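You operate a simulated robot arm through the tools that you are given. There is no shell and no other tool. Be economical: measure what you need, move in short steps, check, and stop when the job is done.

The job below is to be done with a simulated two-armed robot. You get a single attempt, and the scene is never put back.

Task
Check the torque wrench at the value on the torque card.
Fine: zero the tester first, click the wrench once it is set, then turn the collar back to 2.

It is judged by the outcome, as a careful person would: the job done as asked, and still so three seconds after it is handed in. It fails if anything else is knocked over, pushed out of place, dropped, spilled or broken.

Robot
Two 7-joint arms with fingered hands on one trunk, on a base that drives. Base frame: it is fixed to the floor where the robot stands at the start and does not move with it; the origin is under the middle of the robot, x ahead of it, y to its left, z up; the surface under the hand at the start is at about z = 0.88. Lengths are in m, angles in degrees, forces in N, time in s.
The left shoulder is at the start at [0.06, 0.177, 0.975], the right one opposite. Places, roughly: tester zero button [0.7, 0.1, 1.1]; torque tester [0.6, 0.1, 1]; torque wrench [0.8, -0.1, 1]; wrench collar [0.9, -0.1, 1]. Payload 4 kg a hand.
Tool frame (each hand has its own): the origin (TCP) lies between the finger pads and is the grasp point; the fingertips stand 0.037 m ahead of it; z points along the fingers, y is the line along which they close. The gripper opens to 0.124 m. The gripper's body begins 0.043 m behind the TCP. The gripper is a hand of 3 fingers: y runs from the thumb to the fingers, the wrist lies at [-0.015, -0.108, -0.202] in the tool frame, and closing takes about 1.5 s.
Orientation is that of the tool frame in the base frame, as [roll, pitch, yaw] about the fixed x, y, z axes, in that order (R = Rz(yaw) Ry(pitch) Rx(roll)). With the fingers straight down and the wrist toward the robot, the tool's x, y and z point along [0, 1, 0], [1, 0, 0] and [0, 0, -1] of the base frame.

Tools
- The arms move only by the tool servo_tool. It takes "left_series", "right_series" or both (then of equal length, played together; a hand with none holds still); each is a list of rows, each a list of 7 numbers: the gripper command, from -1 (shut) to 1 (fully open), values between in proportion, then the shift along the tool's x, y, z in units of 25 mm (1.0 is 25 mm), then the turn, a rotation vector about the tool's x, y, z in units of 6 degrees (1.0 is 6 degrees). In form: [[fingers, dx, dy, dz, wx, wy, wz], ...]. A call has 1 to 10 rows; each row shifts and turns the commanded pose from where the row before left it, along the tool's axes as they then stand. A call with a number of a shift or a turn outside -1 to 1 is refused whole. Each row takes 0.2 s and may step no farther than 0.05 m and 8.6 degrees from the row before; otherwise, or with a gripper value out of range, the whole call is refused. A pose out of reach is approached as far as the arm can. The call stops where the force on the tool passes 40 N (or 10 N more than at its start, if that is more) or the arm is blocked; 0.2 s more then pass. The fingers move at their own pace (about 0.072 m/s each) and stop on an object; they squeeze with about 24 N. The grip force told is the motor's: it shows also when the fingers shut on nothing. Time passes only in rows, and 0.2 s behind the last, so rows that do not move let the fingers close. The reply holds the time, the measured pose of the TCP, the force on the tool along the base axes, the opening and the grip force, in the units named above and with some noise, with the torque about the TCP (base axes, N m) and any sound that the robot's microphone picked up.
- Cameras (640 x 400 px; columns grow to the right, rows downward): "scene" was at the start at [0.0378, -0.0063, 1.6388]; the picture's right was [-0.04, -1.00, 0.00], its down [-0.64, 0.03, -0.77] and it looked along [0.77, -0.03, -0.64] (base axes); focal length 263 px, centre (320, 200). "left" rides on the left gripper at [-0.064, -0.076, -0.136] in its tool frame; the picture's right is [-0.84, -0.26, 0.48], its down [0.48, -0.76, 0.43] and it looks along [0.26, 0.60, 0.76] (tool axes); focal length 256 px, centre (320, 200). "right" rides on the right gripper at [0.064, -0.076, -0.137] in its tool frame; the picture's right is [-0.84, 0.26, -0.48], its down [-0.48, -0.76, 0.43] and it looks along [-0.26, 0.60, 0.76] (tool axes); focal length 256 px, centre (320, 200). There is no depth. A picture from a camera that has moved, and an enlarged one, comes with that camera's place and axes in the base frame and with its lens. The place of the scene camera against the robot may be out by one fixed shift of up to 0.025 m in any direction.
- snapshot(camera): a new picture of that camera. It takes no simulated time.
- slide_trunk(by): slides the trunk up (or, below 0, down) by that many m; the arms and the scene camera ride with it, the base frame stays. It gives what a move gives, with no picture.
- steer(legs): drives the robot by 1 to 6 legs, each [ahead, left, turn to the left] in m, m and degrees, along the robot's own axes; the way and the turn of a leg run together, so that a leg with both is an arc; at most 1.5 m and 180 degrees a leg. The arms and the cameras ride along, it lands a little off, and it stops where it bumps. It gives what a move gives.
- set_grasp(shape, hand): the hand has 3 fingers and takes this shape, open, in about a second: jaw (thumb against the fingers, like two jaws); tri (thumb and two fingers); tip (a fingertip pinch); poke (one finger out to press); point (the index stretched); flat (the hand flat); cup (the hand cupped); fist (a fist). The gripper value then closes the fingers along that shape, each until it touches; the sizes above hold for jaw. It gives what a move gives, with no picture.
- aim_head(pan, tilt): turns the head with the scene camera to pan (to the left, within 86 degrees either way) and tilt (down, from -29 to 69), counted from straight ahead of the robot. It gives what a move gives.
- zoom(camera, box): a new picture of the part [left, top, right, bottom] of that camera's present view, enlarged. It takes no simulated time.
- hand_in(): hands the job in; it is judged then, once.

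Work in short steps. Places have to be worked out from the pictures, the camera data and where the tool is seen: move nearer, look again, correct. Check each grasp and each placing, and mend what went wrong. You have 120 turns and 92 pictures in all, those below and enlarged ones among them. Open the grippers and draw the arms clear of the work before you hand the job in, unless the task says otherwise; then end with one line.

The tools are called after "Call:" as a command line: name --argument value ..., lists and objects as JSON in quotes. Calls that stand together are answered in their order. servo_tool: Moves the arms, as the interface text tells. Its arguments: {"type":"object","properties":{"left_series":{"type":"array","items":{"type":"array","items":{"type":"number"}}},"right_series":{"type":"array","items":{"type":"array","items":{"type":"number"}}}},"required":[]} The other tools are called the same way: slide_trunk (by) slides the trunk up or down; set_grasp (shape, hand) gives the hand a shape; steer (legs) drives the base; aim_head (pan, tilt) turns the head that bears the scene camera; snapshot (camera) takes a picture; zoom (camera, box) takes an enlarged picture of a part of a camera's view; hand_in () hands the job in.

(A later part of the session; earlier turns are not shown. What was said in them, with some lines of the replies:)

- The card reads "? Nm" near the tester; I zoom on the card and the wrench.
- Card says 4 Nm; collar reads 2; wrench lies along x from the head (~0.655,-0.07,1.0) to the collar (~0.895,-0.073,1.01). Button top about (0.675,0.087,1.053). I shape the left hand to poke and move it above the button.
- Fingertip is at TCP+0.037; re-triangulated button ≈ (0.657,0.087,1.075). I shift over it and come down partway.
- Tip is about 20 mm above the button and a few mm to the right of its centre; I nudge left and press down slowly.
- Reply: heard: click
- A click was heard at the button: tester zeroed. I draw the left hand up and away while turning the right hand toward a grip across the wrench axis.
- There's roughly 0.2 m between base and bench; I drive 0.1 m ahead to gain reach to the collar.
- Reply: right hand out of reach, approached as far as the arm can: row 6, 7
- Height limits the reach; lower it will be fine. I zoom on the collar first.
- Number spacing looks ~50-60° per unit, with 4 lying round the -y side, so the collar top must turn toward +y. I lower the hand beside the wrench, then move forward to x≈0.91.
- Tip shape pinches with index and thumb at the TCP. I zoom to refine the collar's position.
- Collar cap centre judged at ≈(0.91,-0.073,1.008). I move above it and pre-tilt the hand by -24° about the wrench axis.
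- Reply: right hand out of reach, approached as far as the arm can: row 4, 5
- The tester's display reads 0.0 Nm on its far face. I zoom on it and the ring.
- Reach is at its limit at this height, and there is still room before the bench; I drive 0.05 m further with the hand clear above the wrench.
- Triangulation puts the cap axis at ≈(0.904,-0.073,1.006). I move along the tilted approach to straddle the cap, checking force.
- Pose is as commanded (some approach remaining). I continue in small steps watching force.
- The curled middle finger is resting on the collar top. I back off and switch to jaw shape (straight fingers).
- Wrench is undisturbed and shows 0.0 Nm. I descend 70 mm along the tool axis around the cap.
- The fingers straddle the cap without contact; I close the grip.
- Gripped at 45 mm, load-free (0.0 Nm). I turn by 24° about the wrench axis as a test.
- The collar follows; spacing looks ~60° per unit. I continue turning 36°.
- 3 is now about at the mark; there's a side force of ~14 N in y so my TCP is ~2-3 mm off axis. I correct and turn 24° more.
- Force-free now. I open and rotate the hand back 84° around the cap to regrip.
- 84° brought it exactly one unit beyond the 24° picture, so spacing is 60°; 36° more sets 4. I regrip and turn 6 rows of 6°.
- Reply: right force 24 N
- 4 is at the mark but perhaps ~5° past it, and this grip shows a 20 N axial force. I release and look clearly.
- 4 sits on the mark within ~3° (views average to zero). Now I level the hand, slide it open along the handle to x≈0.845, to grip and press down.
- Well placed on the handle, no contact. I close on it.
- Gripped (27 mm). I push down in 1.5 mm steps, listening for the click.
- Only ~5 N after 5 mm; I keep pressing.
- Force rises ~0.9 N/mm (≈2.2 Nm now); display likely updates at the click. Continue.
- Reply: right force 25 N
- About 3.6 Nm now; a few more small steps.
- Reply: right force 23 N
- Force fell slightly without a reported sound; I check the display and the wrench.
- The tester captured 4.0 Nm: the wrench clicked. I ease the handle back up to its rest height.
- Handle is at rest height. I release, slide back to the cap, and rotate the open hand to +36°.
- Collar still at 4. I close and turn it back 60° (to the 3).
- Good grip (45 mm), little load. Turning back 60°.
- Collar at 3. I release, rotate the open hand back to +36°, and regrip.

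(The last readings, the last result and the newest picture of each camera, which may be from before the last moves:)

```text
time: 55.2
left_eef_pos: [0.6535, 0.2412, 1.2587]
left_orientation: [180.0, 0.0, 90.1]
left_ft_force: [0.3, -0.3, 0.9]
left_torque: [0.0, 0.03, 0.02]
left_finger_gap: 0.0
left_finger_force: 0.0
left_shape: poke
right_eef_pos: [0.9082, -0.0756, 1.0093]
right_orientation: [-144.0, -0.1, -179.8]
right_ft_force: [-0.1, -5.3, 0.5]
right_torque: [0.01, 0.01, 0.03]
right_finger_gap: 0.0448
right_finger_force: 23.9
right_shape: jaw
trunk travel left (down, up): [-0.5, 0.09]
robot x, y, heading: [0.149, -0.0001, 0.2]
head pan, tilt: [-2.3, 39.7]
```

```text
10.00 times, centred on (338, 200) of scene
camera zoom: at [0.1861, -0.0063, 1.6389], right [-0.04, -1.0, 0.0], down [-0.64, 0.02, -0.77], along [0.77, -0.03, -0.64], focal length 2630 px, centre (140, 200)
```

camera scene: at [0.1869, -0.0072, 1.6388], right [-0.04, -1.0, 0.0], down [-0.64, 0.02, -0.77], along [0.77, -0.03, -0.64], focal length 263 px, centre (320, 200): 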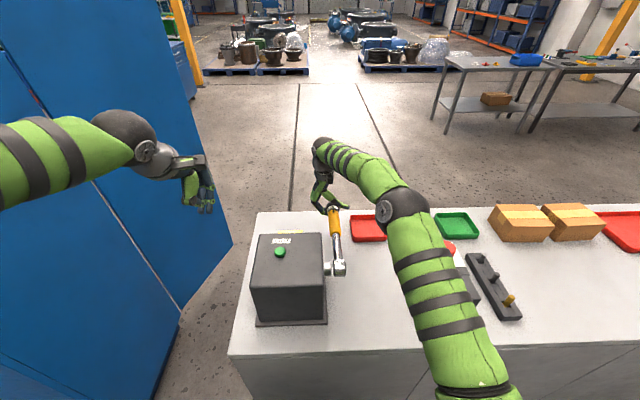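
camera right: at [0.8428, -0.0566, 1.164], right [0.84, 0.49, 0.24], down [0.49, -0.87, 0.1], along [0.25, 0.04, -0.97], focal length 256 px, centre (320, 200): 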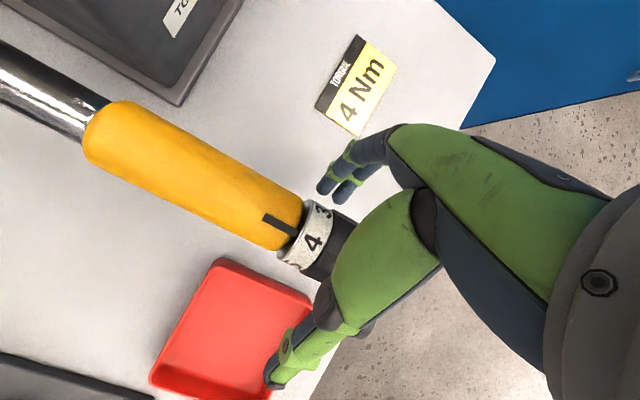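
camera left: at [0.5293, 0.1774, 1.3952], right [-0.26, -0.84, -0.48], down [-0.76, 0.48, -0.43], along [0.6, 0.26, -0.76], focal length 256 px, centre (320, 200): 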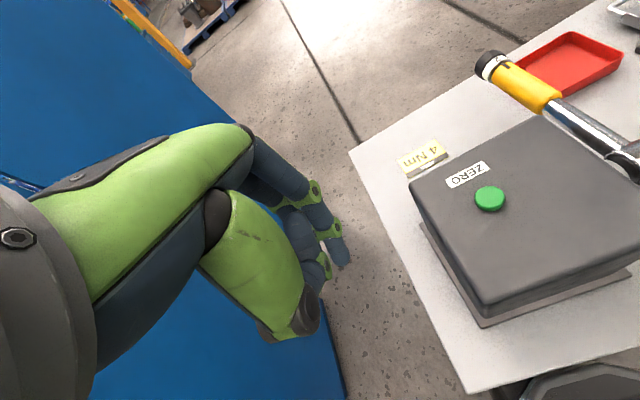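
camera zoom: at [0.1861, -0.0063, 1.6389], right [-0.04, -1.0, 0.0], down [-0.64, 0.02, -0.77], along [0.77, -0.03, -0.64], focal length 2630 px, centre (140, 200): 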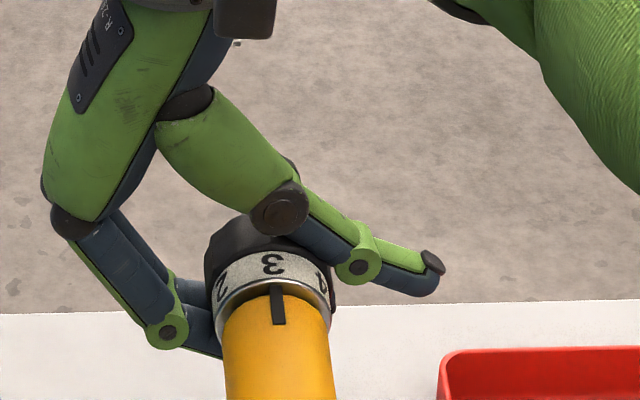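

Regripped well at 3; I turn back the last 60° to 2.

Call:
servo_tool --right_series '[[-1, 0, 0, 0, -1, 0, 0], [-1, 0, 0, 0, -1, 0, 0], [-1, 0, 0, 0, -1, 0, 0], [-1, 0, 0, 0, -1, 0, 0], [-1, 0, 0, 0, -1, 0, 0], [-1, 0, 0, 0, -1, 0, 0], [-1, 0, 0, 0, -1, 0, 0], [-1, 0, 0, 0, -1, 0, 0], [-1, 0, 0, 0, -1, 0, 0], [-1, 0, 0, 0, -1, 0, 0]]'

Call:
servo_tool --right_series '[[0, 0, 0, 0, 0, 0, 0], [1, 0, 0, 0, 0, 0, 0], [1, 0, 0, 0, 0, 0, 0], [1, 0, 0, 0, 0, 0, 0]]'

Call:
zoom --camera "scene" --box '[306, 180, 370, 220]'

Call:
snapshot --camera "right"

Call:
zoom --camera "right" --box '[250, 170, 346, 280]'

```text
time: 57.4
left_eef_pos: [0.655, 0.2437, 1.2584]
left_orientation: [-179.9, 0.0, 90.3]
left_ft_force: [0.1, 0.7, 0.7]
left_torque: [0.03, 0.0, -0.01]
left_finger_gap: 0.0
left_finger_force: 0.1
left_shape: poke
right_eef_pos: [0.9079, -0.0745, 1.0082]
right_orientation: [155.9, 0.0, -179.7]
right_ft_force: [1.9, 2.1, 0.9]
right_torque: [-0.02, 0.0, -0.1]
right_finger_gap: 0.0452
right_finger_force: 23.8
right_shape: jaw
trunk travel left (down, up): [-0.5, 0.09]
robot x, y, heading: [0.1458, 0.0036, 0.4]
head pan, tilt: [-2.3, 39.7]
```

```text
time: 58.4
left_eef_pos: [0.6554, 0.2427, 1.2597]
left_orientation: [180.0, 0.1, 90.2]
left_ft_force: [0.7, -1.0, -0.4]
left_torque: [-0.02, -0.01, 0.0]
left_finger_gap: 0.0
left_finger_force: 0.1
left_shape: poke
right_eef_pos: [0.9082, -0.0756, 1.0092]
right_orientation: [155.9, -0.1, -179.7]
right_ft_force: [-0.8, 0.0, -0.4]
right_torque: [0.02, -0.01, -0.01]
right_finger_gap: 0.1236
right_finger_force: 0.1
right_shape: jaw
trunk travel left (down, up): [-0.5, 0.09]
robot x, y, heading: [0.1489, 0.0026, 0.3]
head pan, tilt: [-2.3, 39.7]
```

```text
10.00 times, centred on (338, 200) of scene
camera zoom: at [0.1863, -0.0056, 1.6388], right [-0.03, -1.0, 0.0], down [-0.64, 0.02, -0.77], along [0.77, -0.03, -0.64], focal length 2630 px, centre (140, 200)
```

zoom: 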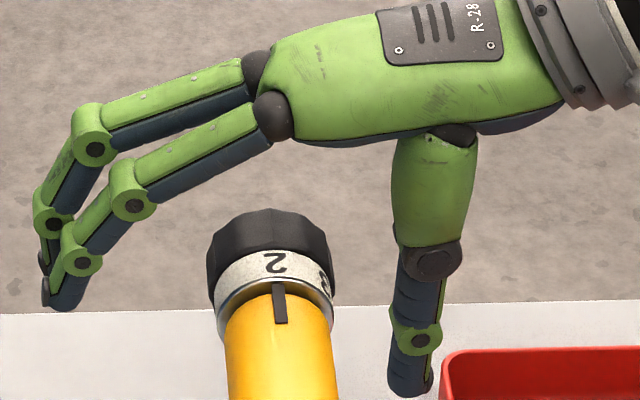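

```text
29 pictures are left
camera right: at [0.8436, -0.2004, 1.1021], right [0.84, 0.04, 0.54], down [0.49, -0.51, -0.71], along [0.25, 0.86, -0.45], focal length 256 px, centre (320, 200)
```

right: 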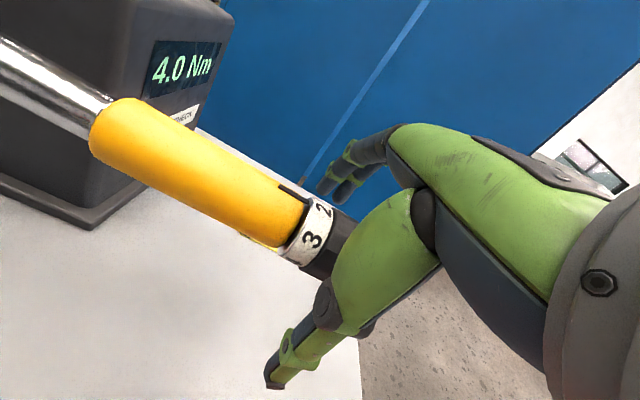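

```text
3.64 times, centred on (298, 225) of right
camera zoom: at [0.8436, -0.2004, 1.1021], right [0.84, 0.04, 0.54], down [0.49, -0.51, -0.71], along [0.25, 0.86, -0.45], focal length 931 px, centre (400, 109)
```

zoom: 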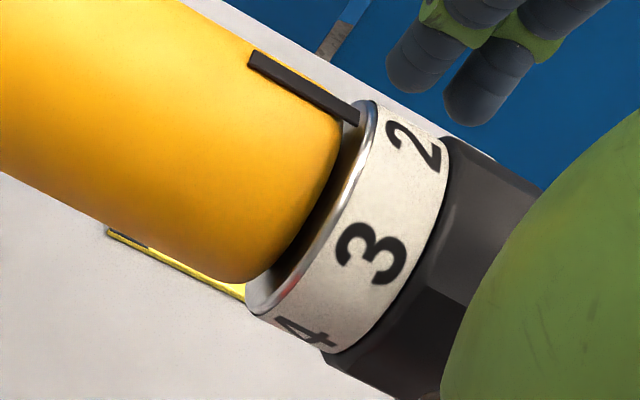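

2 is back on the mark and the tester shows 4.0 Nm. I withdraw the right hand along its axis, then up and back, and open the left hand.

Call:
servo_tool --right_series '[[1, 0, 0, -0.8, 0, 0, 0], [1, 0, 0, -1, 0, 0, 0], [1, 0, 0, -1, 0, 0, 0], [1, 0, 0, -1, 0, 0, 0], [1, 0, 0, -1, 0, 0, 0], [1, 1, -0.5, -0.8, 0, 0, 0], [1, 1, -0.5, -0.8, 0, 0, 0], [1, 1, -0.5, -0.5, 0, 0, 0], [1, 1, -0.5, -0.5, 0, 0, 0], [1, 1, 0, 0, 0, 0, 0]]'

Call:
set_grasp --hand "left" --shape "jaw"

Call:
snapshot --camera "scene"

Call:
zoom --camera "scene" --box '[306, 180, 370, 220]'

```text
time: 60.6
left_eef_pos: [0.6535, 0.2424, 1.2615]
left_orientation: [180.0, 0.0, 90.2]
left_ft_force: [-0.4, 0.2, -1.0]
left_torque: [-0.02, -0.02, 0.05]
left_finger_gap: 0.0
left_finger_force: 0.0
left_shape: poke
right_eef_pos: [0.7833, -0.1967, 1.1572]
right_orientation: [156.0, 0.1, -179.7]
right_ft_force: [0.0, 0.3, -1.0]
right_torque: [0.0, -0.03, 0.02]
right_finger_gap: 0.1238
right_finger_force: 0.1
right_shape: jaw
trunk travel left (down, up): [-0.5, 0.09]
robot x, y, heading: [0.1466, 0.0008, 0.2]
head pan, tilt: [-2.3, 39.7]
```

```text
time: 61.5
left_eef_pos: [0.6554, 0.2431, 1.259]
left_orientation: [180.0, 0.0, 90.2]
left_ft_force: [0.1, -0.1, 0.1]
left_torque: [-0.02, -0.02, 0.02]
left_finger_gap: 0.1241
left_finger_force: 0.0
left_shape: jaw
right_eef_pos: [0.7828, -0.1963, 1.1578]
right_orientation: [156.0, -0.1, -179.6]
right_ft_force: [0.5, 0.4, -0.1]
right_torque: [0.01, 0.05, -0.01]
right_finger_gap: 0.1238
right_finger_force: 0.1
right_shape: jaw
trunk travel left (down, up): [-0.5, 0.09]
robot x, y, heading: [0.1498, 0.0004, 0.3]
head pan, tilt: [-2.3, 39.7]
```

```text
27 pictures are left
camera scene: at [0.1863, -0.0058, 1.6388], right [-0.04, -1.0, 0.0], down [-0.64, 0.02, -0.77], along [0.77, -0.03, -0.64], focal length 263 px, centre (320, 200)
```

scene: 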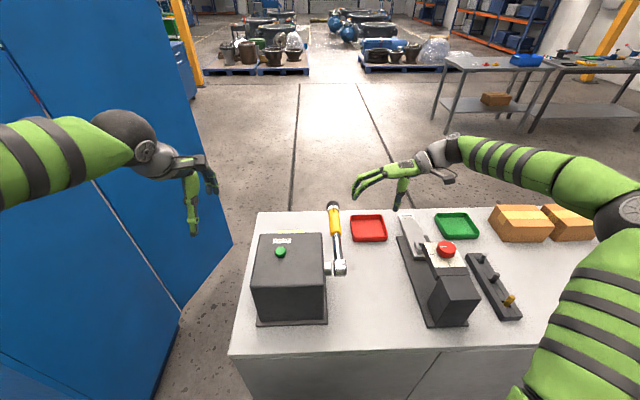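

```text
10.00 times, centred on (338, 200) of scene
camera zoom: at [0.1863, -0.0058, 1.6388], right [-0.04, -1.0, 0.0], down [-0.64, 0.02, -0.77], along [0.77, -0.03, -0.64], focal length 2630 px, centre (140, 200)
```

zoom: 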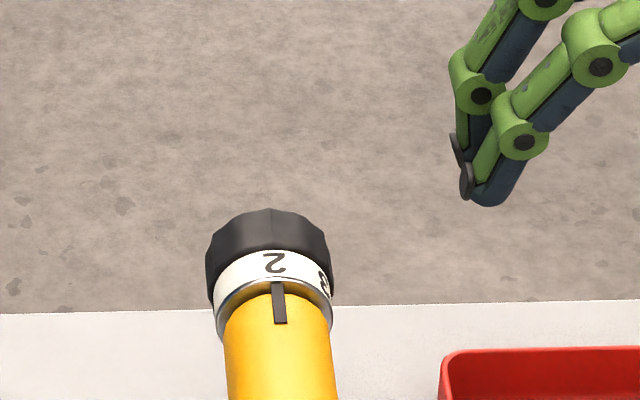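

The collar reads 2, the tester shows the 4.0 Nm check, everything else is in place and both hands are open and clear. Handing in.

Call:
hand_in

```text
The job is handed in.
```

I checked the torque wrench at 4 Nm, the value on the card, and the tester captured 4.0 Nm. I zeroed the tester first and turned the collar back to 2 at the end. The microphone reported no sound when the wrench clicked; I took the click from the display jumping from 0.0 to 4.0 Nm as the force on the handle eased.
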